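You operate a simulated robot arm through the tools that you are given. There is no shell and no other tool. Be economical: measure what you need, move in short steps, check, and stop when the job is done.

Carry out the task below with a simulated robot arm. There is one attempt and no reset: what you move stays moved.

TASK
Put things in order on the green mat. At the end: the blue block stands where the red strap stood; the red strap stands where the white stone block stood; the white stone block from the green mat stands on top of the white yoghurt pot; the green block stands where the clear jar stood; the clear jar stands where the blue block stood; whatever was shut is shut again. Leave all else as you found it, and nothing knocked over.

It is judged by the outcome, as a careful person would: the job done as asked, and still so three seconds after it is handed in. It fails if anything else is knocked over, pushed out of place, dropped, spilled or broken.

THE ROBOT
A 7-joint arm with a two-finger parallel gripper, fixed in place. Base frame: the origin is at the foot of the arm, x ahead of it, y to its left, z up; the work surface is at about z = 0. Readings come in m, rad, newtons and seconds.
With the tool pointing down near the work surface it reaches from about 0.22 to 0.58 m from the base axis. Its first joint turns from -1.152 to 1.152 rad. Payload 2.5 kg.
Tool frame: the origin (TCP) lies between the finger pads and is the grasp point; the fingertips stand 0.023 m ahead of it; z points along the fingers, y is the line along which they close. Largest opening 0.094 m; finger width 0.038, thickness 0.01; the body of the gripper, 0.054 by 0.096 m, starts 0.039 m behind the TCP.
Orientation is that of the tool frame in the base frame, as a unit quaternion [x, y, z, w]. With the fingers straight down and closing along the base's y, the tool's x points along the base's -x, its y along +y and its z along -z.

THE INTERFACE
- The arm moves only by the tool nudge_tool. Its argument "steps" is a list of rows, each a list of 7 numbers: the opening, from 0 (shut) to 1 (fully open), then the shift along the base's x, y, z in m, then the turn, a rotation vector about the base's x, y, z in rad. In form: [[fingers, tx, ty, tz, ax, ay, az], ...]. A call has 1 to 10 rows; each row is the pose to reach, as a shift and turn from the pose commanded when the call began. A row lasts 0.2 s, in which the tool goes at most 0.05 m and 0.15 rad; a call with a longer step from one row to the next is refused whole, and so is a gripper value outside its range. A pose out of reach is approached as far as the arm can. The call stops where the force on the tool passes 40 N (or 10 N more than at its start, if that is more) or the arm is blocked; 0.2 s more then pass. Each finger travels about 0.108 m/s and halts on what it meets, pressing with about 34 N; the grip force reading is that of the motor and also rises with nothing between the fingers. The clock runs only during rows and for 0.2 s after the last one: add rows that repeat a pose to give the fingers time. It gives the time, the measured TCP pose, the force on the tool (base axes), the opening and the grip force at its end, in the units of the frame above (readings bear some noise), and new pictures: "pictures" is both (left out), scene, wrist or none.
- Cameras (640 x 400 px; columns grow to the right, rows downward): "scene" is fixed at [0.0825, -0.395, 0.5431]; the picture's right is [0.99, -0.15, 0.00], its down [-0.09, -0.55, -0.83] and it looks along [0.13, 0.82, -0.56] (base axes); focal length 342 px, centre (320, 200). "wrist" rides on the gripper at [0.086, 0.016, -0.075] in the tool frame; the picture's right is [-0.18, 0.98, 0.00], its down [-0.58, -0.11, -0.81] and it looks along [-0.79, -0.15, 0.59] (tool axes); focal length 243 px, centre (320, 200). There is no depth. A picture from a camera that has moved, and an enlarged one, comes with that camera's place and axes in the base frame and with its lens.
- inspect(camera, box): a new picture of the part [left, top, right, bottom] of that camera's present view, enlarged. No time passes.
- job_done(): hands the job in; it is judged then, once.

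Go step by step. Nothing tells you positions but the pictures and the camera data: compare them with the known pose of the tool, close in by small moves and look again before you grip or let go. The budget is 120 turns and 170 pictures, counting those below and the enlarged ones. Unless the task says otherwise, let go and move clear before handing in, and close with one line.

The tools are called after ">>>" by a JSON object that holds its "name" and its "arguments". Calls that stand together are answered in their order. nudge_tool: Moves the arm, as the interface text tells. Its arguments: {"type":"object","properties":{"steps":{"type":"array","items":{"type":"array","items":{"type":"number"}}},"pictures":{"type":"string","enum":["both","scene","wrist","none"]}},"required":["steps"]} The other tools are called the same way: inspect (camera, box) takes an enlarged picture of a part of a camera's view; job_done () hands the job in.

At the start:

```text
clock: 0.0
ee_pos: [0.2777, 0.2927, 0.2949]
orientation: [0.0, 1.0, 0.0, -0.001]
contact_force: [0.8, -0.7, -0.2]
finger_gap: 0.0941
gripper_force: 0.0
```

scene: 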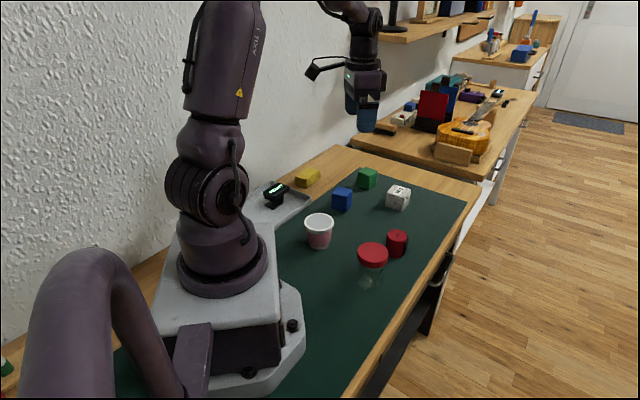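
wrist: 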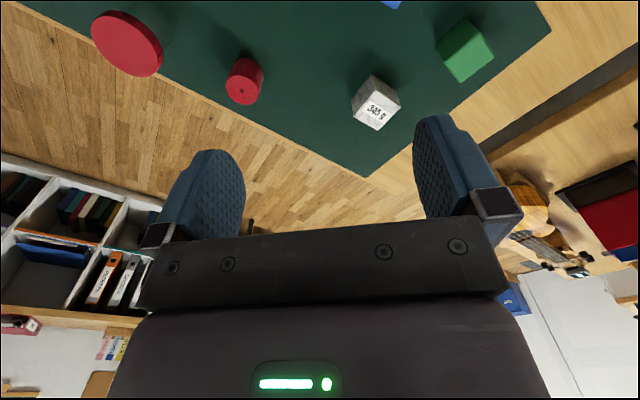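

I see the mat with a yoghurt pot, blue block, green block, white stone block, red strap (rolled) and clear jar with red lid. I'll enlarge the scene to measure them.

>>> {"name": "inspect", "arguments": {"camera": "scene", "box": [290, 160, 430, 248]}}

>>> {"name": "inspect", "arguments": {"camera": "scene", "box": [290, 205, 450, 305]}}

>>> {"name": "inspect", "arguments": {"camera": "wrist", "box": [80, 0, 560, 200]}}

```text
4.55 times, centred on (360, 204) of scene
camera zoom: at [0.0825, -0.395, 0.5431], right [0.99, -0.15, 0.0], down [-0.09, -0.55, -0.83], along [0.13, 0.82, -0.56], focal length 1553 px, centre (138, 182)
```

zoom: 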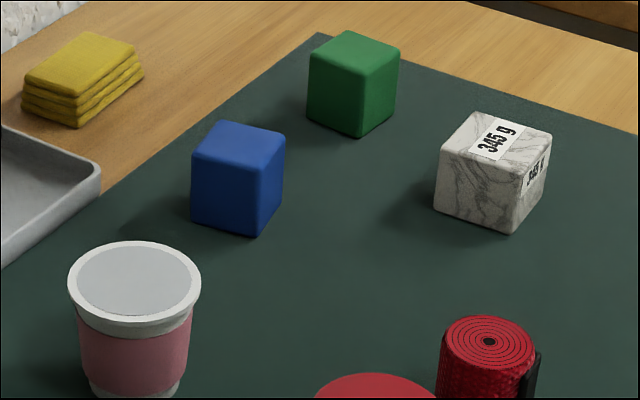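

```text
4.00 times, centred on (370, 255) of scene
camera zoom: at [0.0825, -0.395, 0.5431], right [0.99, -0.15, 0.0], down [-0.09, -0.55, -0.83], along [0.13, 0.82, -0.56], focal length 1367 px, centre (120, -20)
```

zoom: 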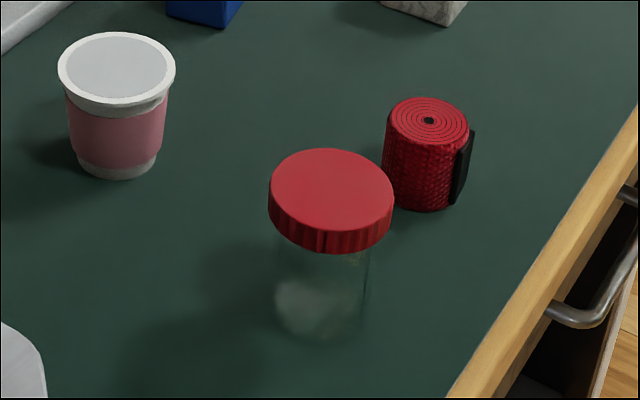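

```text
1.33 times, centred on (320, 100) of wrist
camera zoom: at [0.1893, 0.3091, 0.3711], right [0.18, 0.98, 0.0], down [0.58, -0.11, 0.81], along [0.79, -0.15, -0.59], focal length 324 px, centre (320, 333)
```

zoom: 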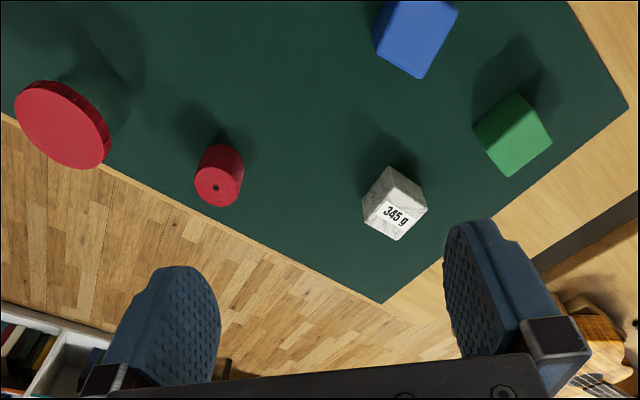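

Measured roughly: stone (.418,.351), green (.363,.465), blue (.260,.357), pot (.175,.210), strap (.347,.160), jar (.262,.080). The order stone→pot, strap→W, blue→S, jar→B, green→J needs no spare spot. First I hover over the stone with the gripper turned to its faces.

>>> {"name": "nudge_tool", "arguments": {"steps": [[1, 0.024, 0.01, -0.02, 0, 0, 0.142], [1, 0.048, 0.02, -0.04, 0, 0, 0.284], [1, 0.072, 0.03, -0.06, 0, 0, 0.426], [1, 0.096, 0.04, -0.09, 0, 0, 0.568], [1, 0.12, 0.05, -0.12, 0, 0, 0.71], [1, 0.14, 0.058, -0.145, 0, 0, 0.85], [1, 0.14, 0.058, -0.145, 0, 0, 0.85]]}}

```text
clock: 1.6
ee_pos: [0.4163, 0.3518, 0.1502]
orientation: [-0.413, 0.911, 0.0, 0.0]
contact_force: [0.2, -0.2, -0.3]
finger_gap: 0.094
gripper_force: 0.0
camera wrist: at [0.3467, 0.2966, 0.2243], right [-0.62, 0.79, 0.0], down [0.47, 0.37, 0.81], along [0.63, 0.5, -0.59], focal length 243 px, centre (320, 200)
```

scene: 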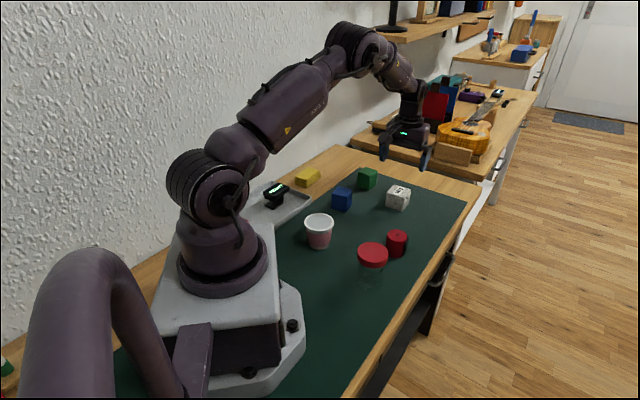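
wrist: 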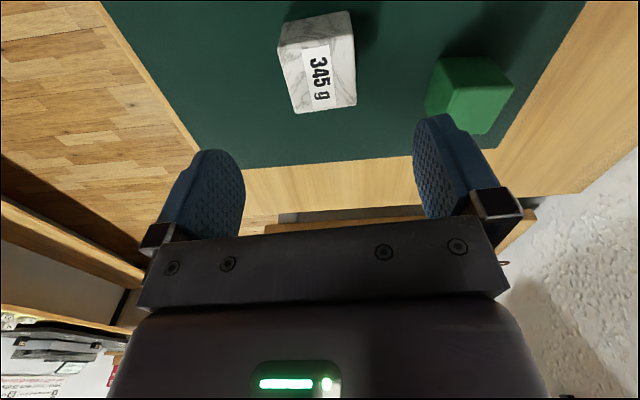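

The stone is nearly between the fingers in the view; I'll enlarge to get its exact corners.

>>> {"name": "inspect", "arguments": {"camera": "wrist", "box": [260, 0, 420, 120]}}

>>> {"name": "inspect", "arguments": {"camera": "wrist", "box": [400, 40, 560, 140]}}

```text
3.33 times, centred on (340, 60) of wrist
camera zoom: at [0.3467, 0.2966, 0.2243], right [-0.62, 0.79, 0.0], down [0.47, 0.37, 0.81], along [0.63, 0.5, -0.59], focal length 809 px, centre (253, 667)
```

zoom: 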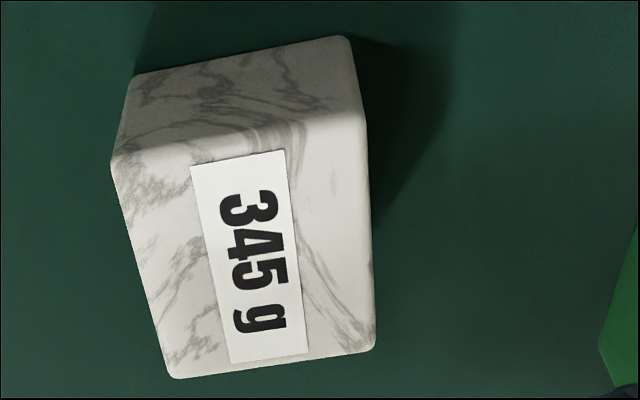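

```text
4.00 times, centred on (480, 90) of wrist
camera zoom: at [0.3467, 0.2966, 0.2243], right [-0.62, 0.79, 0.0], down [0.47, 0.37, 0.81], along [0.63, 0.5, -0.59], focal length 970 px, centre (-320, 640)
```

zoom: 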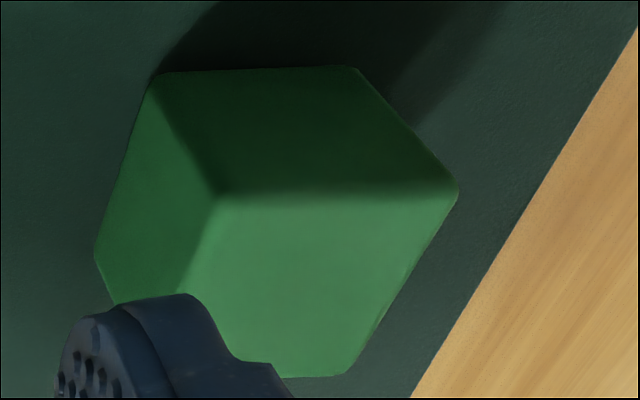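

The stone is a 5 cm cube centred at (.418,.354), aligned with the fingers. I descend and grip it.

>>> {"name": "nudge_tool", "arguments": {"steps": [[1, 0.0017, 0.002, -0.04, 0, 0, -0.02], [1, 0.0017, 0.002, -0.08, 0, 0, -0.02], [1, 0.0017, 0.002, -0.12, 0, 0, -0.02], [1, 0.0017, 0.002, -0.12, 0, 0, -0.02], [0.3, 0.0017, 0.002, -0.12, 0, 0, -0.02], [0.3, 0.0017, 0.002, -0.12, 0, 0, -0.02], [0.3, 0.0017, 0.002, -0.12, 0, 0, -0.02]], "pictures": "both"}}

```text
clock: 3.2
ee_pos: [0.4199, 0.3516, 0.0293]
orientation: [-0.402, 0.916, 0.0, 0.0]
contact_force: [-0.7, 1.3, -0.5]
finger_gap: 0.052
gripper_force: 34.0
camera wrist: at [0.3479, 0.2979, 0.1048], right [-0.6, 0.8, 0.0], down [0.47, 0.36, 0.81], along [0.64, 0.48, -0.59], focal length 243 px, centre (320, 200)
```

scene: 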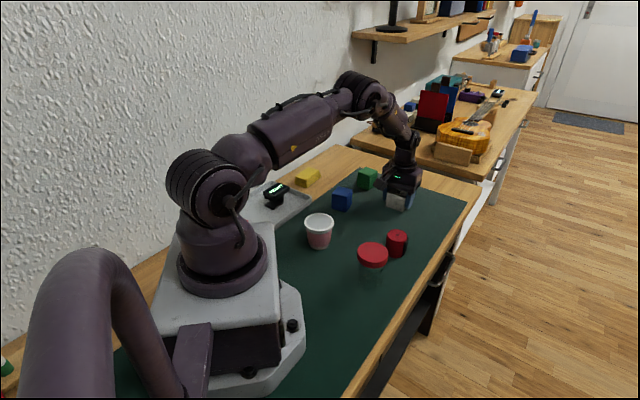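
wrist: 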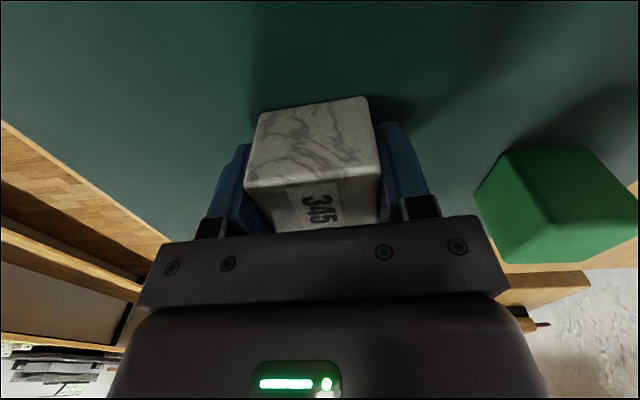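

Stone gripped (gap 0.052). I lift it straight up, then carry it to hover above the pot.

>>> {"name": "nudge_tool", "arguments": {"steps": [[0.3, 0, 0, 0.04, 0, 0, 0], [0.3, 0, 0, 0.08, 0, 0, 0], [0.3, 0, 0, 0.12, 0, 0, 0], [0.3, -0.035, -0.02, 0.15, 0, 0, 0], [0.3, -0.075, -0.044, 0.15, 0, 0, 0], [0.3, -0.115, -0.068, 0.15, 0, 0, 0], [0.3, -0.155, -0.091, 0.15, 0, 0, 0], [0.3, -0.195, -0.115, 0.15, 0, 0, 0], [0.3, -0.225, -0.133, 0.15, 0, 0, 0], [0.3, -0.2444, -0.1427, 0.15, 0, 0, 0]]}}

```text
refused: row 4 steps farther than a row can; nothing moved
```

>>> {"name": "nudge_tool", "arguments": {"steps": [[0.3, 0, 0, 0.045, 0, 0, 0], [0.3, 0, 0, 0.09, 0, 0, 0], [0.3, -0.01, -0.006, 0.135, 0, 0, 0], [0.3, -0.042, -0.024, 0.15, 0, 0, 0], [0.3, -0.08, -0.046, 0.15, 0, 0, 0], [0.3, -0.12, -0.07, 0.15, 0, 0, 0], [0.3, -0.16, -0.093, 0.15, 0, 0, 0], [0.3, -0.195, -0.115, 0.15, 0, 0, 0], [0.3, -0.225, -0.133, 0.15, 0, 0, 0], [0.3, -0.2444, -0.1427, 0.15, 0, 0, 0]]}}

```text
clock: 5.4
ee_pos: [0.1716, 0.211, 0.1809]
orientation: [-0.403, 0.915, 0.0, 0.0]
contact_force: [-0.3, -0.3, -3.6]
finger_gap: 0.0518
gripper_force: 34.5
camera wrist: at [0.1008, 0.1573, 0.2561], right [-0.6, 0.8, 0.0], down [0.47, 0.36, 0.81], along [0.64, 0.48, -0.59], focal length 243 px, centre (320, 200)
```

scene: 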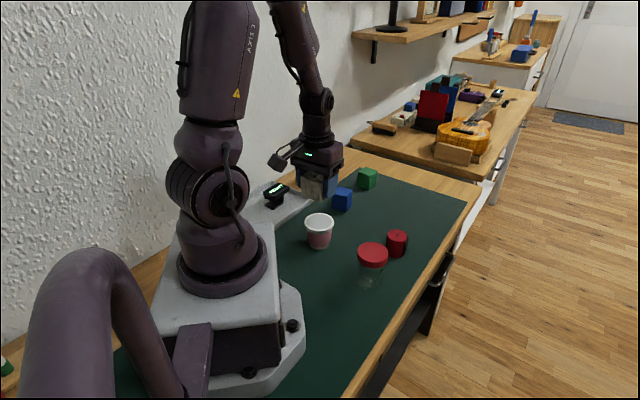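
wrist: 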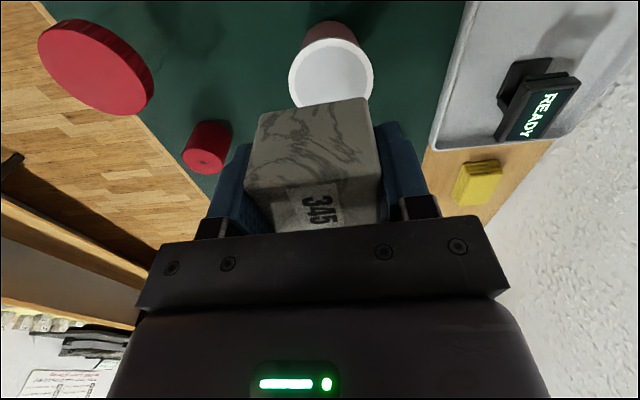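

The pot is visible right under the held stone. I enlarge to centre on its rim and to check whether its top is a flat lid.

>>> {"name": "inspect", "arguments": {"camera": "wrist", "box": [260, 0, 420, 120]}}

>>> {"name": "inspect", "arguments": {"camera": "scene", "box": [280, 200, 360, 255]}}

```text
3.33 times, centred on (340, 60) of wrist
camera zoom: at [0.1008, 0.1573, 0.2561], right [-0.6, 0.8, 0.0], down [0.47, 0.36, 0.81], along [0.64, 0.48, -0.59], focal length 809 px, centre (253, 667)
```

zoom: 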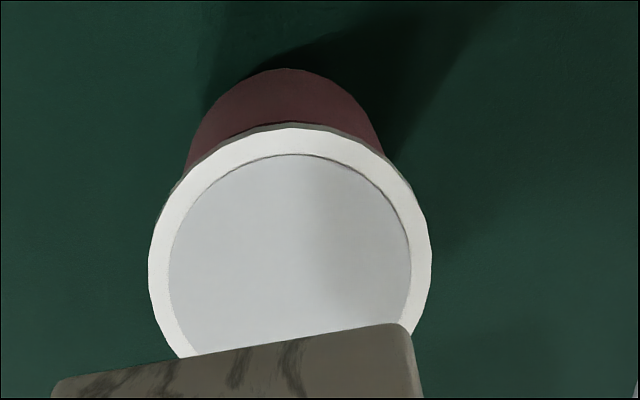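

```text
7.27 times, centred on (320, 228) of scene
camera zoom: at [0.0826, -0.395, 0.5431], right [0.99, -0.15, 0.0], down [-0.09, -0.55, -0.83], along [0.13, 0.82, -0.56], focal length 2486 px, centre (320, 0)
```

zoom: 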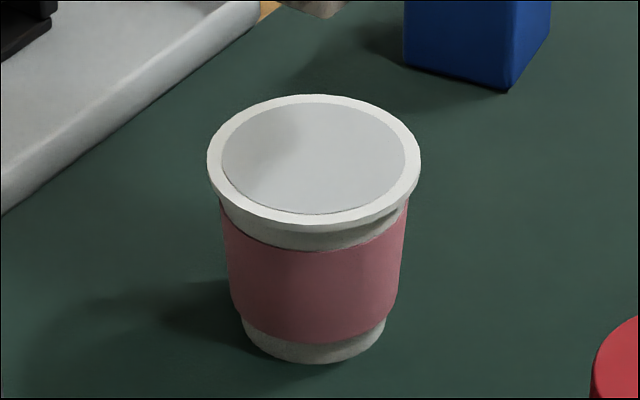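

The pot has a flat closed top, rim ≈65 mm wide, centred about 1 cm further in +y than the tool. I shift over it, lower to just above, and look again.

>>> {"name": "nudge_tool", "arguments": {"steps": [[0.3, 0.001, 0.0105, -0.02, 0, 0, 0], [0.3, 0.001, 0.0105, -0.05, 0, 0, 0], [0.3, 0.001, 0.0105, -0.07, 0, 0, 0], [0.3, 0.001, 0.0105, -0.07, 0, 0, 0]]}}

>>> {"name": "inspect", "arguments": {"camera": "scene", "box": [270, 170, 370, 255]}}

>>> {"name": "inspect", "arguments": {"camera": "wrist", "box": [220, 40, 420, 200]}}

```text
clock: 6.4
ee_pos: [0.1743, 0.2207, 0.1086]
orientation: [-0.403, 0.915, 0.0, 0.0]
contact_force: [-0.3, -0.2, -3.8]
finger_gap: 0.0521
gripper_force: 34.0
camera wrist: at [0.1027, 0.1669, 0.184], right [-0.6, 0.8, 0.0], down [0.47, 0.35, 0.81], along [0.64, 0.48, -0.59], focal length 243 px, centre (320, 200)
```

scene: 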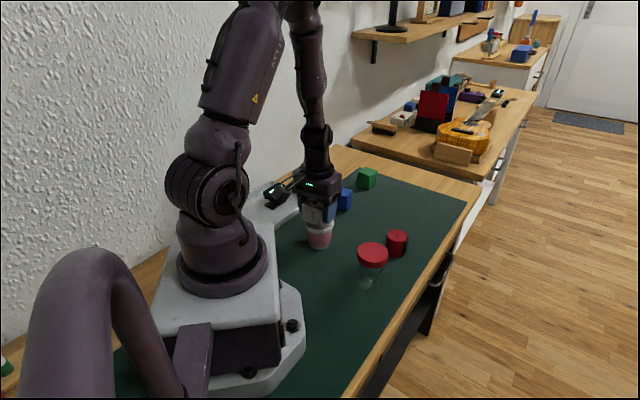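
wrist: 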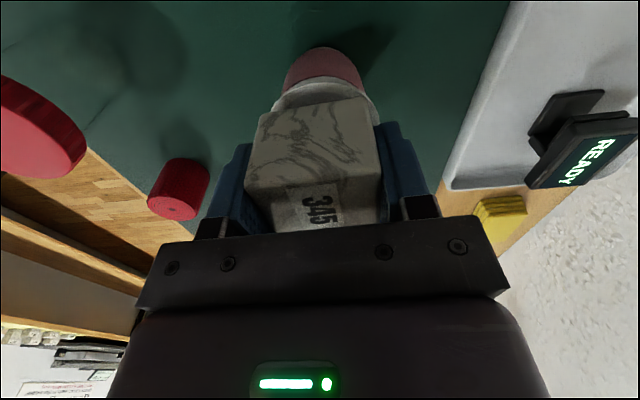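

```text
4.71 times, centred on (320, 212) of scene
camera zoom: at [0.0826, -0.395, 0.5431], right [0.99, -0.15, 0.0], down [-0.09, -0.55, -0.83], along [0.13, 0.82, -0.56], focal length 1608 px, centre (320, 141)
```

zoom: 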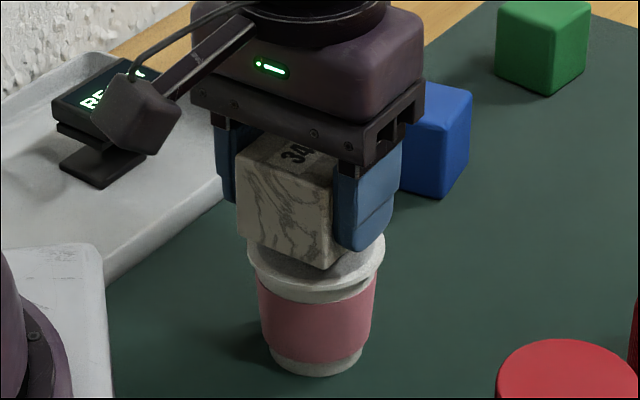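

```text
2.50 times, centred on (320, 120) of wrist
camera zoom: at [0.1027, 0.1669, 0.184], right [-0.6, 0.8, 0.0], down [0.47, 0.35, 0.81], along [0.64, 0.48, -0.59], focal length 606 px, centre (320, 400)
```

zoom: 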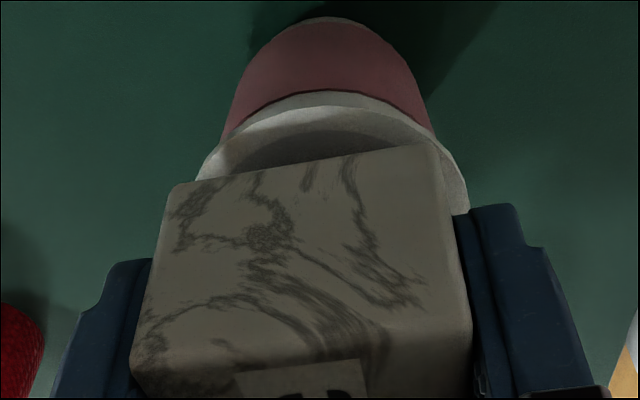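

The stone is centred over the pot to about 2 mm. I lower in small steps, watching the force.

>>> {"name": "nudge_tool", "arguments": {"steps": [[0.3, -0.001, 0.0015, -0.004, 0, 0, 0], [0.3, -0.001, 0.0015, -0.007, 0, 0, 0], [0.3, -0.001, 0.0015, -0.01, 0, 0, 0], [0.3, -0.001, 0.0015, -0.01, 0, 0, 0]], "pictures": "none"}}

>>> {"name": "inspect", "arguments": {"camera": "scene", "box": [280, 190, 360, 255]}}

```text
clock: 7.4
ee_pos: [0.1735, 0.2227, 0.1003]
orientation: [-0.403, 0.915, 0.001, 0.0]
contact_force: [0.6, -0.3, -3.1]
finger_gap: 0.0519
gripper_force: 34.4
```

```text
6.15 times, centred on (320, 222) of scene
camera zoom: at [0.0826, -0.395, 0.5431], right [0.99, -0.15, 0.0], down [-0.09, -0.55, -0.83], along [0.13, 0.82, -0.56], focal length 2103 px, centre (320, 62)
```

zoom: 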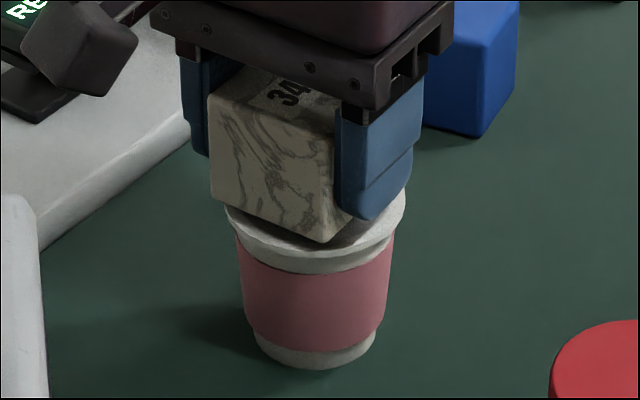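

Still a few mm of air and slightly left of centre in the scene view. I correct 2 mm and continue down.

>>> {"name": "nudge_tool", "arguments": {"steps": [[0.3, 0.0015, -0.0017, -0.001, 0, 0, 0], [0.3, 0.0015, -0.0017, -0.002, 0, 0, 0], [0.3, 0.0015, -0.0017, -0.003, 0, 0, 0], [0.3, 0.0015, -0.0017, -0.004, 0, 0, 0], [0.3, 0.0015, -0.0017, -0.004, 0, 0, 0]], "pictures": "none"}}

>>> {"name": "inspect", "arguments": {"camera": "scene", "box": [280, 190, 360, 255]}}

>>> {"name": "inspect", "arguments": {"camera": "wrist", "box": [220, 40, 420, 200]}}

```text
clock: 8.6
ee_pos: [0.1753, 0.2212, 0.0961]
orientation: [-0.403, 0.915, 0.0, 0.0]
contact_force: [0.1, 0.1, -3.1]
finger_gap: 0.0516
gripper_force: 34.4
```

```text
6.15 times, centred on (320, 222) of scene
camera zoom: at [0.0826, -0.395, 0.5431], right [0.99, -0.15, 0.0], down [-0.09, -0.55, -0.83], along [0.13, 0.82, -0.56], focal length 2103 px, centre (320, 62)
```

zoom: 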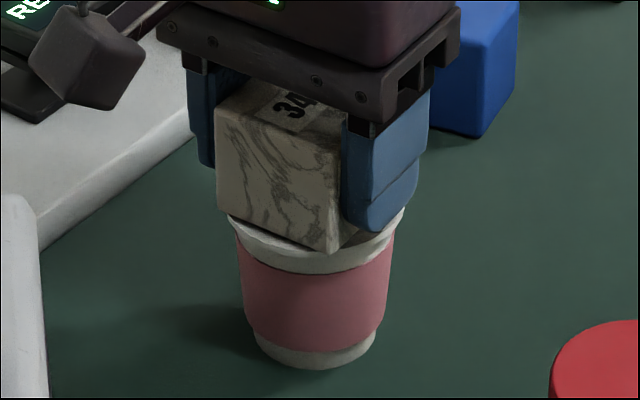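

```text
2.50 times, centred on (320, 120) of wrist
camera zoom: at [0.1042, 0.1676, 0.1716], right [-0.6, 0.8, 0.0], down [0.47, 0.36, 0.81], along [0.64, 0.48, -0.59], focal length 606 px, centre (320, 400)
```

zoom: 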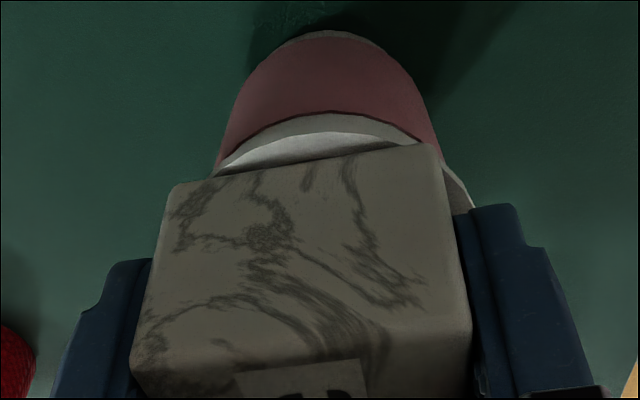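

No contact yet (force still −3.1 N). Continuing down by millimetres.

>>> {"name": "nudge_tool", "arguments": {"steps": [[0.3, 0, 0, -0.001, 0, 0, 0], [0.3, 0, 0, -0.002, 0, 0, 0], [0.3, 0, 0, -0.002, 0, 0, 0]], "pictures": "none"}}

>>> {"name": "inspect", "arguments": {"camera": "scene", "box": [280, 190, 360, 255]}}

```text
clock: 9.4
ee_pos: [0.1746, 0.2213, 0.0952]
orientation: [-0.403, 0.915, -0.001, 0.001]
contact_force: [-0.6, -1.4, 3.4]
finger_gap: 0.0521
gripper_force: 34.3
```

```text
6.15 times, centred on (320, 222) of scene
camera zoom: at [0.0825, -0.395, 0.5431], right [0.99, -0.15, 0.0], down [-0.09, -0.55, -0.83], along [0.13, 0.82, -0.56], focal length 2103 px, centre (320, 62)
```

zoom: 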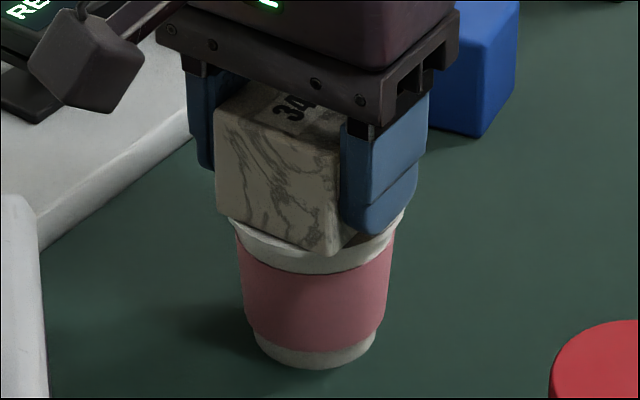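

Force rose to +3.4 N: the stone rests on the pot. I open the fingers and rise straight up.

>>> {"name": "nudge_tool", "arguments": {"steps": [[0.65, 0, 0, 0, 0, 0, 0], [0.75, 0, 0, 0, 0, 0, 0], [0.75, 0, 0, 0, 0, 0, 0], [0.75, 0, 0, 0.02, 0, 0, 0], [0.75, 0, 0, 0.05, 0, 0, 0], [0.75, 0, 0, 0.09, 0, 0, 0], [0.8, 0, 0, 0.12, 0, 0, 0]]}}

>>> {"name": "inspect", "arguments": {"camera": "scene", "box": [280, 190, 360, 255]}}

```text
clock: 11.0
ee_pos: [0.1749, 0.2224, 0.214]
orientation: [-0.404, 0.915, 0.0, 0.0]
contact_force: [0.5, -0.6, 1.2]
finger_gap: 0.0752
gripper_force: 0.1
camera wrist: at [0.1039, 0.169, 0.2895], right [-0.6, 0.8, 0.0], down [0.47, 0.36, 0.81], along [0.64, 0.48, -0.59], focal length 243 px, centre (320, 200)
```

scene: 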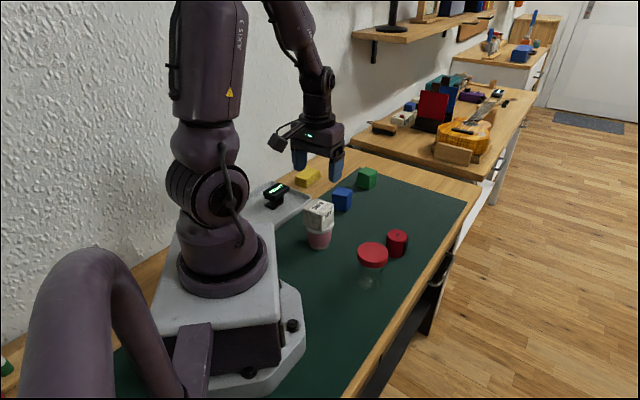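
wrist: 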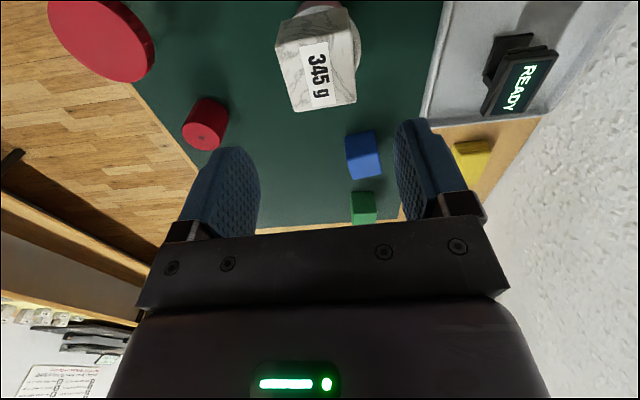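

```text
6.15 times, centred on (320, 222) of scene
camera zoom: at [0.0826, -0.395, 0.5431], right [0.99, -0.15, 0.0], down [-0.09, -0.55, -0.83], along [0.13, 0.82, -0.56], focal length 2103 px, centre (320, 62)
```

zoom: 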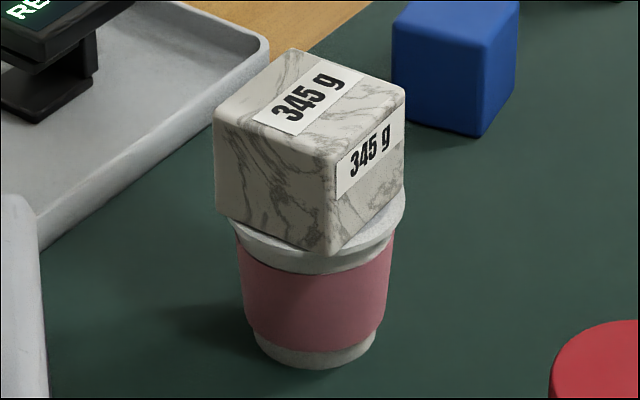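

The stone sits well on the pot. Next is the strap: I move above it, turning the fingers to close along y so the black tab (on its +x side) is avoided.

>>> {"name": "nudge_tool", "arguments": {"steps": [[1, 0.025, -0.008, 0, 0, 0, -0.14], [1, 0.055, -0.02, 0, 0, 0, -0.28], [1, 0.085, -0.03, 0, 0, 0, -0.42], [1, 0.115, -0.04, -0.02, 0, 0, -0.56], [1, 0.145, -0.05, -0.04, 0, 0, -0.7], [1, 0.1725, -0.06, -0.064, 0, 0, -0.83], [1, 0.1725, -0.06, -0.064, 0, 0, -0.83]], "pictures": "wrist"}}

>>> {"name": "inspect", "arguments": {"camera": "wrist", "box": [260, 0, 420, 120]}}

>>> {"name": "inspect", "arguments": {"camera": "scene", "box": [340, 200, 440, 300]}}

```text
clock: 12.6
ee_pos: [0.3486, 0.1605, 0.1508]
orientation: [0.001, 1.0, 0.0, 0.0]
contact_force: [-0.2, -0.1, 0.1]
finger_gap: 0.0941
gripper_force: 0.2
camera wrist: at [0.2624, 0.1769, 0.2266], right [0.19, 0.98, 0.0], down [0.58, -0.11, 0.81], along [0.79, -0.15, -0.59], focal length 243 px, centre (320, 200)
```

wrist: 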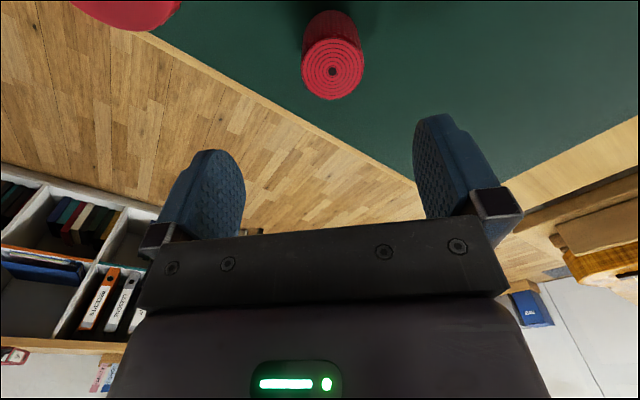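

```text
3.33 times, centred on (340, 60) of wrist
camera zoom: at [0.2624, 0.1769, 0.2266], right [0.19, 0.98, 0.0], down [0.58, -0.11, 0.81], along [0.79, -0.15, -0.59], focal length 809 px, centre (253, 667)
```

zoom: 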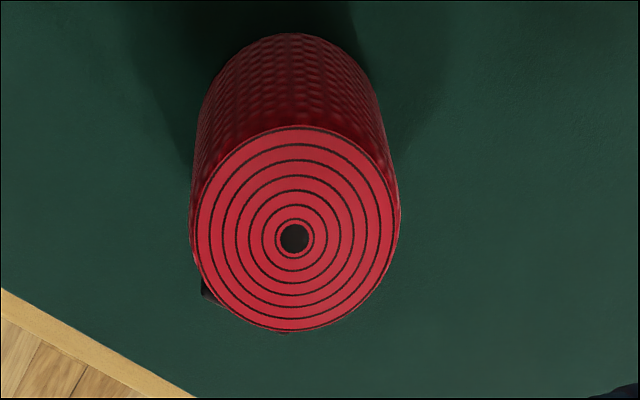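

```text
4.00 times, centred on (390, 250) of scene
camera zoom: at [0.0826, -0.395, 0.5431], right [0.99, -0.16, 0.0], down [-0.09, -0.55, -0.83], along [0.13, 0.82, -0.56], focal length 1367 px, centre (40, 0)
```

zoom: 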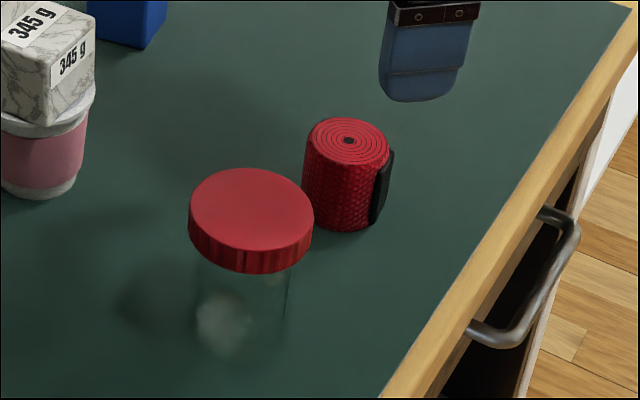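

Strap centre is ≈(.349,.168), about 45 mm tall, with its tab toward +x/−y. I turn the fingers −0.45 rad so they close across the tab, descend and grip.

>>> {"name": "nudge_tool", "arguments": {"steps": [[1, 0.002, 0.008, 0, 0, 0, -0.15], [1, 0.002, 0.008, -0.02, 0, 0, -0.3], [1, 0.002, 0.008, -0.055, 0, 0, -0.45], [1, 0.002, 0.008, -0.095, 0, 0, -0.45], [1, 0.002, 0.008, -0.123, 0, 0, -0.45], [1, 0.002, 0.008, -0.123, 0, 0, -0.45]]}}

>>> {"name": "inspect", "arguments": {"camera": "scene", "box": [340, 200, 440, 300]}}

```text
clock: 14.0
ee_pos: [0.3485, 0.1707, 0.0298]
orientation: [0.223, 0.975, 0.0, 0.0]
contact_force: [0.1, 0.3, 0.1]
finger_gap: 0.0939
gripper_force: 0.1
camera wrist: at [0.277, 0.2217, 0.1048], right [0.59, 0.8, 0.0], down [0.48, -0.35, 0.81], along [0.65, -0.48, -0.59], focal length 243 px, centre (320, 200)
```

scene: 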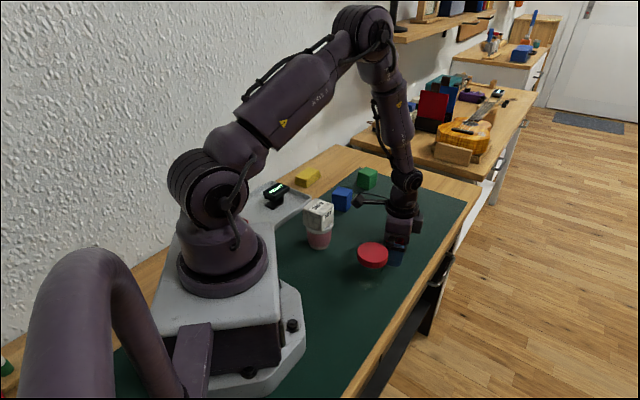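
wrist: 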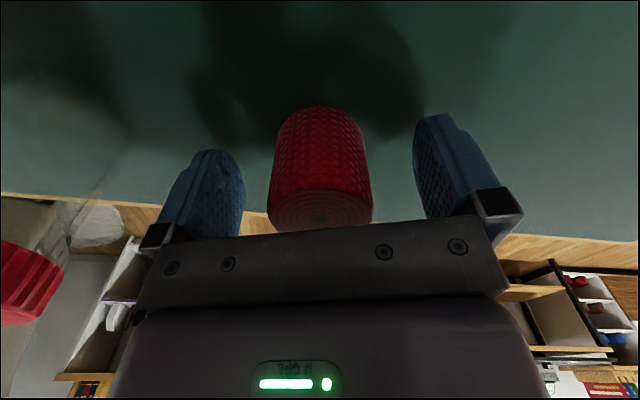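

```text
4.00 times, centred on (390, 250) of scene
camera zoom: at [0.0825, -0.395, 0.5431], right [0.99, -0.15, 0.0], down [-0.09, -0.55, -0.83], along [0.13, 0.82, -0.56], focal length 1367 px, centre (40, 0)
```

zoom: 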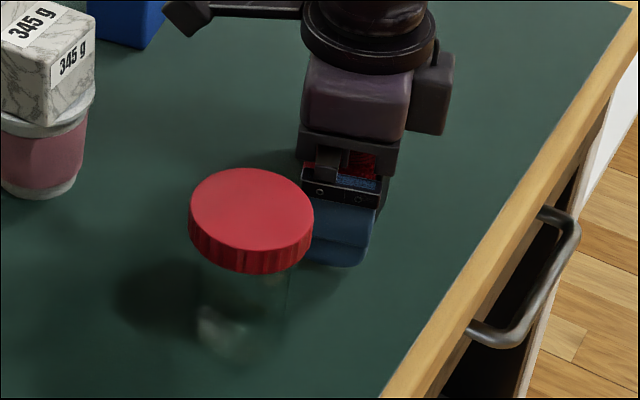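

The strap is centred between the fingers. I close, then lift.

>>> {"name": "nudge_tool", "arguments": {"steps": [[0.25, 0, 0, 0, 0, 0, 0], [0.25, 0, 0, 0, 0, 0, 0], [0.25, 0, 0, 0, 0, 0, 0], [0.25, 0, 0, 0, 0, 0, 0], [0.25, 0, 0, 0.03, 0, 0, 0], [0.25, 0, 0, 0.07, 0, 0, 0], [0.25, 0.005, 0.02, 0.11, 0, 0, 0], [0.25, 0.016, 0.05, 0.12, 0, 0, 0]]}}

```text
clock: 15.8
ee_pos: [0.3653, 0.2195, 0.1485]
orientation: [0.224, 0.975, -0.001, -0.001]
contact_force: [0.1, -0.6, -0.8]
finger_gap: 0.0446
gripper_force: 34.2
camera wrist: at [0.2939, 0.2704, 0.2236], right [0.59, 0.8, 0.0], down [0.48, -0.35, 0.81], along [0.65, -0.48, -0.59], focal length 243 px, centre (320, 200)
```

scene: 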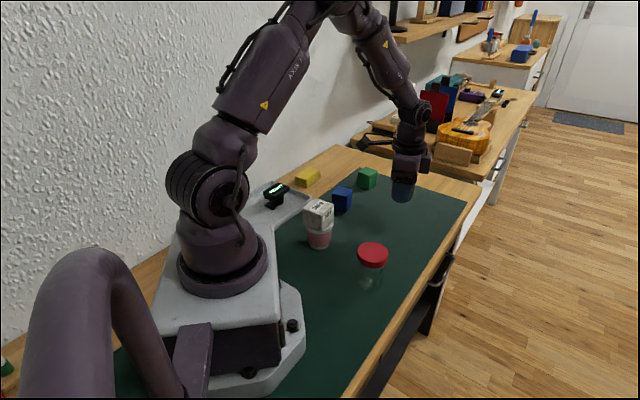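
wrist: 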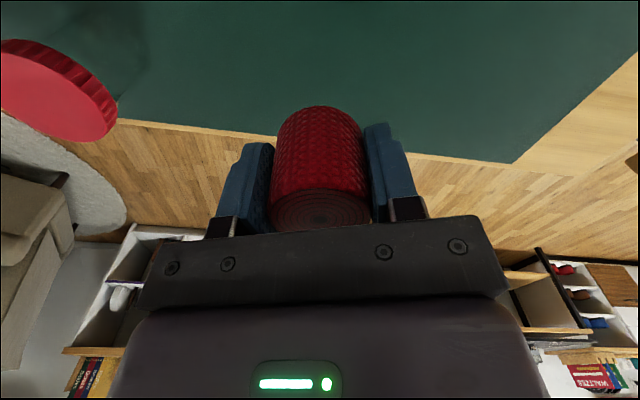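

Strap held. I carry it to the stone's old place (.418,.354) and lower it to just above the mat.

>>> {"name": "nudge_tool", "arguments": {"steps": [[0.25, 0.017, 0.045, 0, 0, 0, 0], [0.25, 0.034, 0.09, 0, 0, 0, 0], [0.25, 0.051, 0.135, 0, 0, 0, 0], [0.25, 0.051, 0.137, -0.04, 0, 0, 0], [0.25, 0.051, 0.137, -0.08, 0, 0, 0], [0.25, 0.051, 0.137, -0.105, 0, 0, 0], [0.25, 0.051, 0.137, -0.116, 0, 0, 0], [0.25, 0.051, 0.137, -0.116, 0, 0, 0]]}}

>>> {"name": "inspect", "arguments": {"camera": "scene", "box": [350, 150, 450, 230]}}

```text
clock: 17.6
ee_pos: [0.4179, 0.3578, 0.0325]
orientation: [0.222, 0.975, 0.0, -0.001]
contact_force: [0.4, -0.1, -0.9]
finger_gap: 0.0444
gripper_force: 34.0
camera wrist: at [0.3456, 0.4083, 0.1072], right [0.59, 0.8, 0.0], down [0.48, -0.35, 0.81], along [0.65, -0.48, -0.59], focal length 243 px, centre (320, 200)
```

scene: 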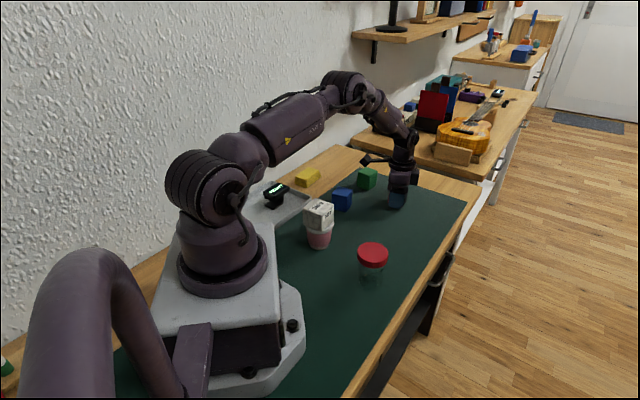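
wrist: 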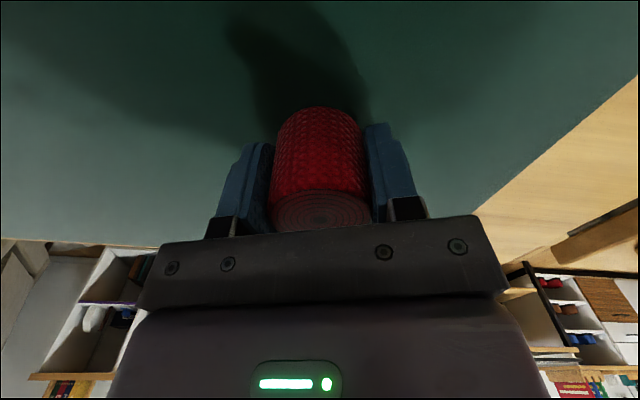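

```text
5.00 times, centred on (400, 190) of scene
camera zoom: at [0.0826, -0.395, 0.5431], right [0.99, -0.15, 0.0], down [-0.09, -0.55, -0.83], along [0.13, 0.82, -0.56], focal length 1709 px, centre (-80, 250)
```

zoom: 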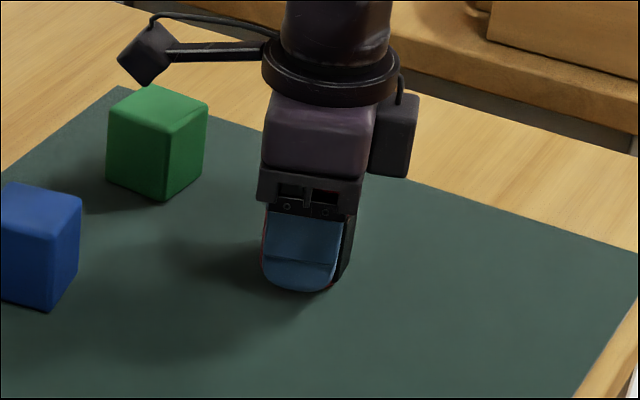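

Positioned. I lower the last 4 mm, release and rise.

>>> {"name": "nudge_tool", "arguments": {"steps": [[0.25, 0, -0.001, -0.002, 0, 0, 0], [0.25, 0, -0.001, -0.004, 0, 0, 0], [0.25, 0, -0.001, -0.0045, 0, 0, 0], [0.6, 0, -0.001, -0.0045, 0, 0, 0], [0.8, 0, -0.001, -0.0045, 0, 0, 0], [0.8, 0, -0.001, -0.0045, 0, 0, 0], [0.8, 0, -0.001, 0.03, 0, 0, 0], [0.8, 0, -0.001, 0.075, 0, 0, 0], [0.8, 0, -0.001, 0.12, 0, 0, 0], [0.8, 0, -0.001, 0.12, 0, 0, 0]]}}

>>> {"name": "inspect", "arguments": {"camera": "wrist", "box": [260, 0, 420, 120]}}

>>> {"name": "inspect", "arguments": {"camera": "scene", "box": [320, 150, 420, 230]}}

```text
clock: 19.8
ee_pos: [0.4178, 0.3544, 0.1507]
orientation: [0.223, 0.975, 0.0, -0.001]
contact_force: [0.4, -0.1, 0.1]
finger_gap: 0.075
gripper_force: 0.1
camera wrist: at [0.3456, 0.4062, 0.226], right [0.59, 0.81, 0.0], down [0.48, -0.35, 0.81], along [0.65, -0.48, -0.59], focal length 243 px, centre (320, 200)
```

scene: 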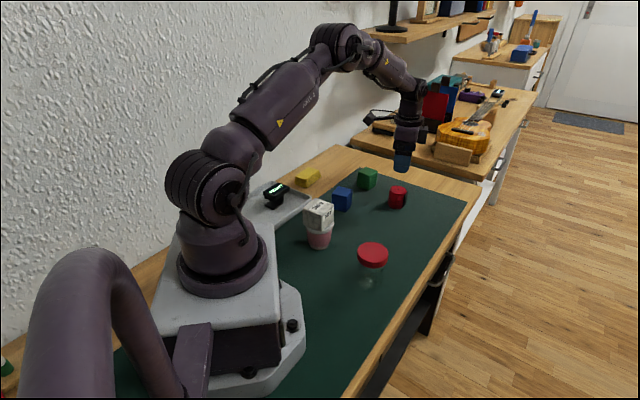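
wrist: 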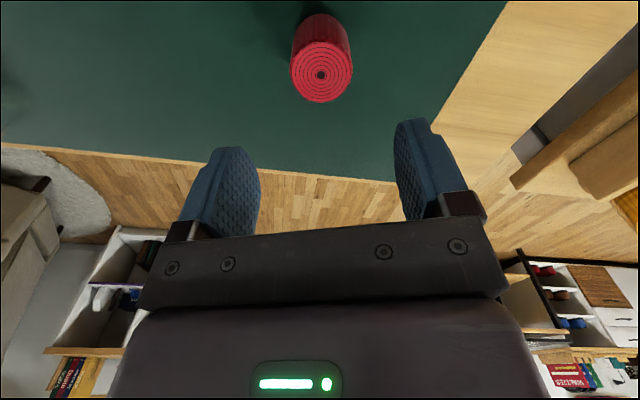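

```text
3.33 times, centred on (340, 60) of wrist
camera zoom: at [0.3456, 0.4062, 0.226], right [0.59, 0.81, 0.0], down [0.48, -0.35, 0.81], along [0.65, -0.48, -0.59], focal length 809 px, centre (253, 667)
```

zoom: 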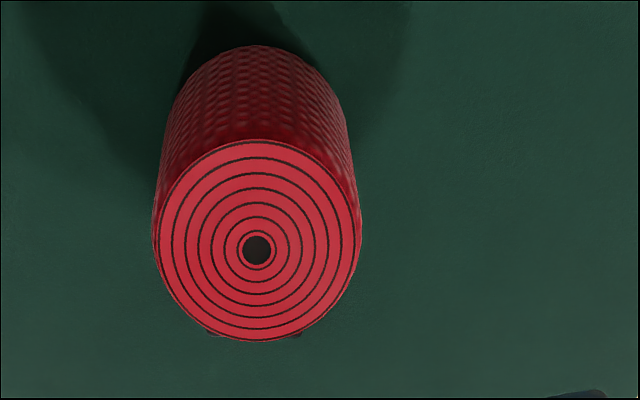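

```text
5.00 times, centred on (370, 190) of scene
camera zoom: at [0.0825, -0.395, 0.5431], right [0.99, -0.15, 0.0], down [-0.09, -0.55, -0.83], along [0.13, 0.82, -0.56], focal length 1709 px, centre (70, 250)
```

zoom: 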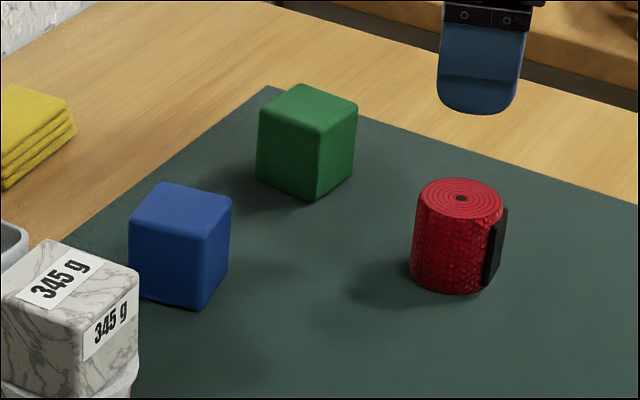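

The strap stands at about (.418,.353), on target. Next the blue block: I hover over it with nearly the same gripper yaw.

>>> {"name": "nudge_tool", "arguments": {"steps": [[1, -0.04, 0, 0, 0, 0, -0.03], [1, -0.08, 0, 0, 0, 0, -0.06], [1, -0.12, 0, 0, 0, 0, -0.09], [1, -0.156, 0.002, 0, 0, 0, -0.09], [1, -0.156, 0.002, 0, 0, 0, -0.09]]}}

>>> {"name": "inspect", "arguments": {"camera": "wrist", "box": [260, 0, 420, 120]}}

```text
clock: 21.0
ee_pos: [0.2614, 0.3589, 0.151]
orientation: [0.267, 0.964, 0.0, 0.0]
contact_force: [-0.2, -0.7, 0.0]
finger_gap: 0.0943
gripper_force: 0.1
camera wrist: at [0.1942, 0.4153, 0.2265], right [0.66, 0.75, 0.0], down [0.44, -0.39, 0.81], along [0.6, -0.54, -0.59], focal length 243 px, centre (320, 200)
```

scene: 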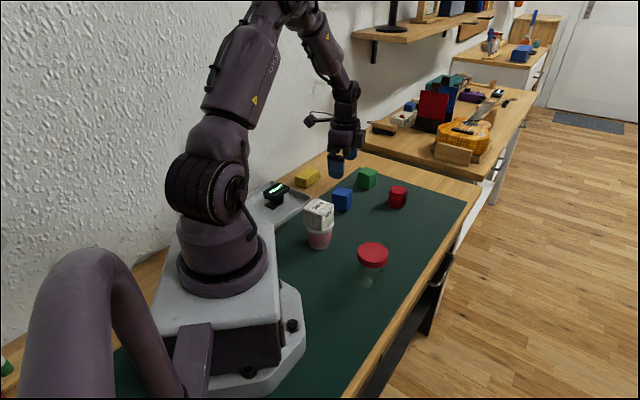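
wrist: 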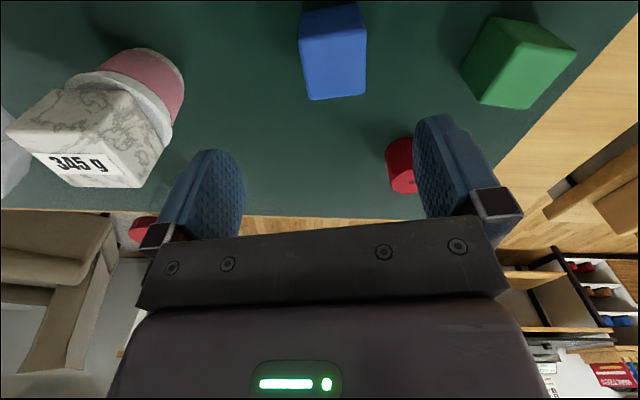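

```text
3.33 times, centred on (340, 60) of wrist
camera zoom: at [0.1942, 0.4153, 0.2265], right [0.66, 0.75, 0.0], down [0.44, -0.39, 0.81], along [0.6, -0.54, -0.59], focal length 809 px, centre (253, 667)
```

zoom: 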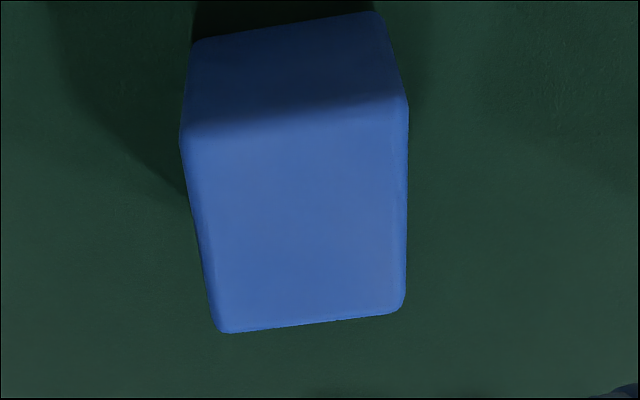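

Blue block (≈44 mm) is centred at about (.267,.365). I align, descend and grip it.

>>> {"name": "nudge_tool", "arguments": {"steps": [[1, 0.0066, 0.0088, -0.02, 0, 0, -0.05], [1, 0.0066, 0.0088, -0.06, 0, 0, -0.05], [1, 0.0066, 0.0088, -0.1, 0, 0, -0.05], [1, 0.0066, 0.0088, -0.1235, 0, 0, -0.05], [1, 0.0066, 0.0088, -0.1235, 0, 0, -0.05]], "pictures": "wrist"}}

```text
clock: 22.2
ee_pos: [0.2691, 0.3681, 0.028]
orientation: [0.291, 0.957, 0.0, 0.0]
contact_force: [-0.9, 0.6, 0.3]
finger_gap: 0.094
gripper_force: 0.0
camera wrist: at [0.2045, 0.4285, 0.1038], right [0.7, 0.71, 0.0], down [0.42, -0.41, 0.81], along [0.58, -0.56, -0.59], focal length 243 px, centre (320, 200)
```

wrist: 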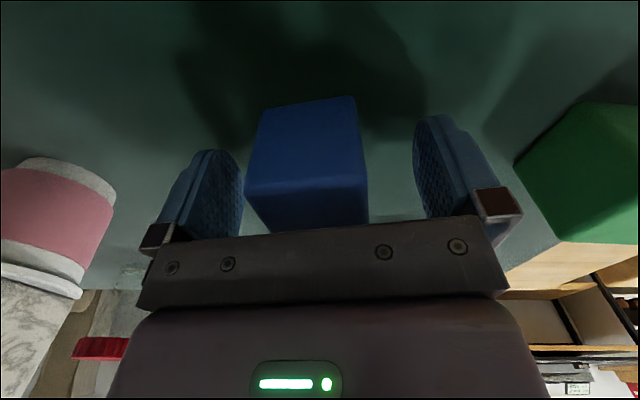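

The block sits about 3 mm toward the left finger; I shift that much, close and lift.

>>> {"name": "nudge_tool", "arguments": {"steps": [[1, -0.0017, -0.0025, 0, 0, 0, 0], [0.2, -0.0017, -0.0025, 0, 0, 0, 0], [0.2, -0.0017, -0.0025, 0, 0, 0, 0], [0.2, -0.0017, -0.0025, 0, 0, 0, 0], [0.2, -0.0017, -0.0025, 0, 0, 0, 0], [0.2, -0.0017, -0.0025, 0.04, 0, 0, 0], [0.2, -0.0017, -0.0025, 0.08, 0, 0, 0], [0.2, -0.0017, -0.0025, 0.12, 0, 0, 0]]}}

```text
clock: 24.0
ee_pos: [0.2663, 0.3617, 0.1485]
orientation: [0.29, 0.957, 0.0, 0.0]
contact_force: [0.0, -0.3, -0.7]
finger_gap: 0.0443
gripper_force: 34.4
camera wrist: at [0.2031, 0.4223, 0.2241], right [0.7, 0.71, 0.0], down [0.42, -0.41, 0.81], along [0.58, -0.56, -0.59], focal length 243 px, centre (320, 200)
```

scene: 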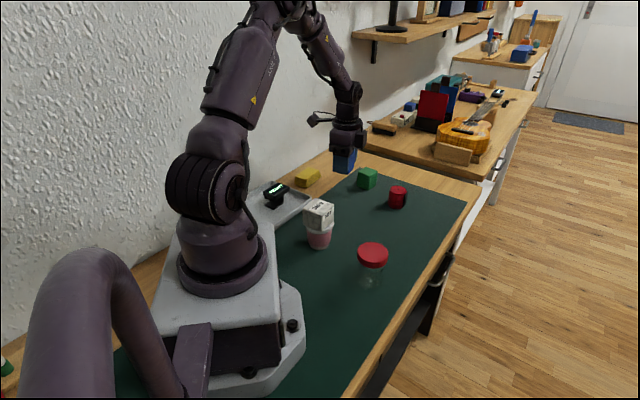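
wrist: 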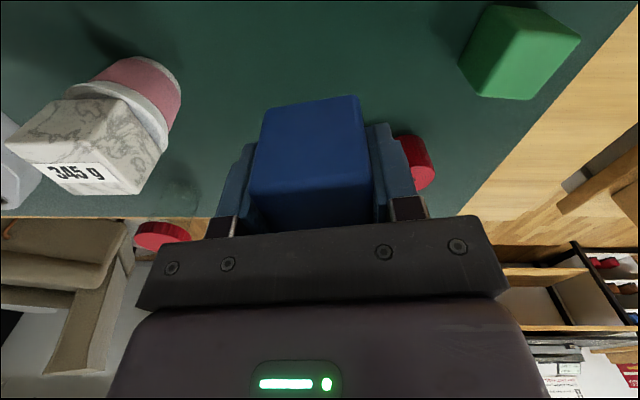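

Blue held. I carry it to the strap's old place (.350,.167) and lower to just above the mat.

>>> {"name": "nudge_tool", "arguments": {"steps": [[0.2, 0.017, -0.039, 0, 0, 0, 0], [0.2, 0.034, -0.078, 0, 0, 0, 0], [0.2, 0.051, -0.117, 0, 0, 0, 0], [0.2, 0.068, -0.156, 0, 0, 0, 0], [0.2, 0.0856, -0.1958, 0, 0, 0, 0], [0.2, 0.0856, -0.1958, -0.04, 0, 0, 0], [0.2, 0.0856, -0.1958, -0.08, 0, 0, 0], [0.2, 0.0856, -0.1958, -0.11, 0, 0, 0], [0.2, 0.0856, -0.1958, -0.116, 0, 0, 0]]}}

>>> {"name": "inspect", "arguments": {"camera": "scene", "box": [330, 200, 430, 300]}}

```text
clock: 26.0
ee_pos: [0.3505, 0.1667, 0.0318]
orientation: [0.292, 0.957, 0.002, 0.0]
contact_force: [-0.5, -0.3, -0.7]
finger_gap: 0.0446
gripper_force: 34.0
camera wrist: at [0.2866, 0.2274, 0.1078], right [0.7, 0.71, 0.0], down [0.42, -0.41, 0.81], along [0.58, -0.56, -0.59], focal length 243 px, centre (320, 200)
```

scene: 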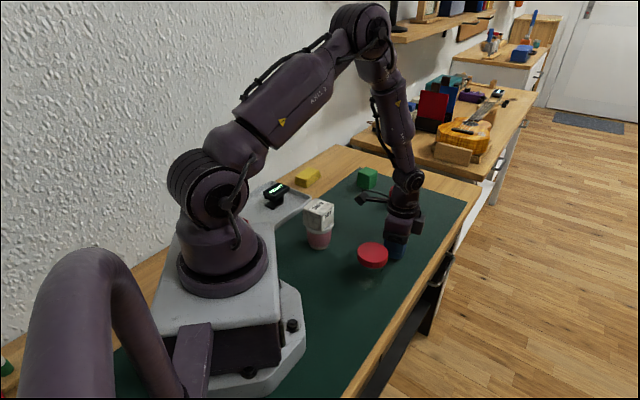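
wrist: 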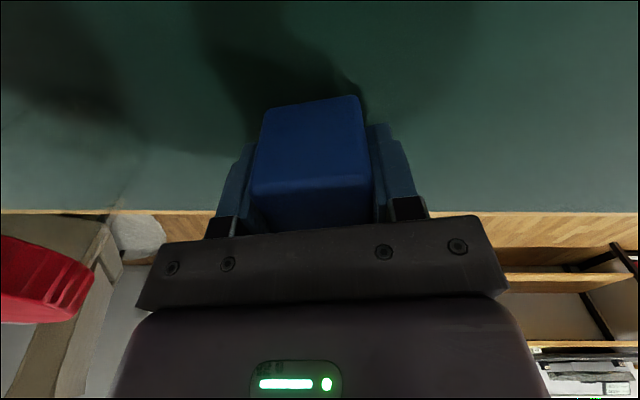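

```text
4.00 times, centred on (380, 250) of scene
camera zoom: at [0.0825, -0.395, 0.5431], right [0.99, -0.15, 0.0], down [-0.09, -0.55, -0.83], along [0.13, 0.82, -0.56], focal length 1367 px, centre (80, 0)
```

zoom: 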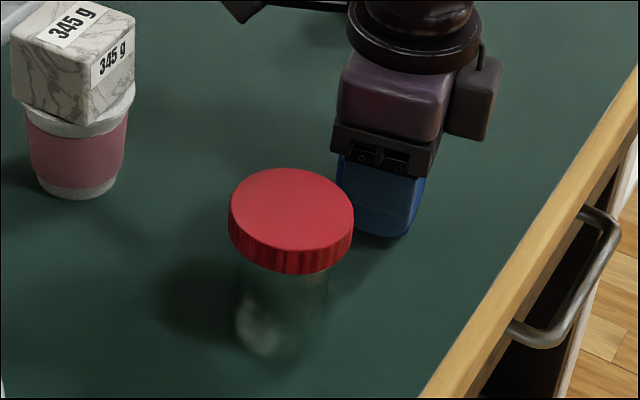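

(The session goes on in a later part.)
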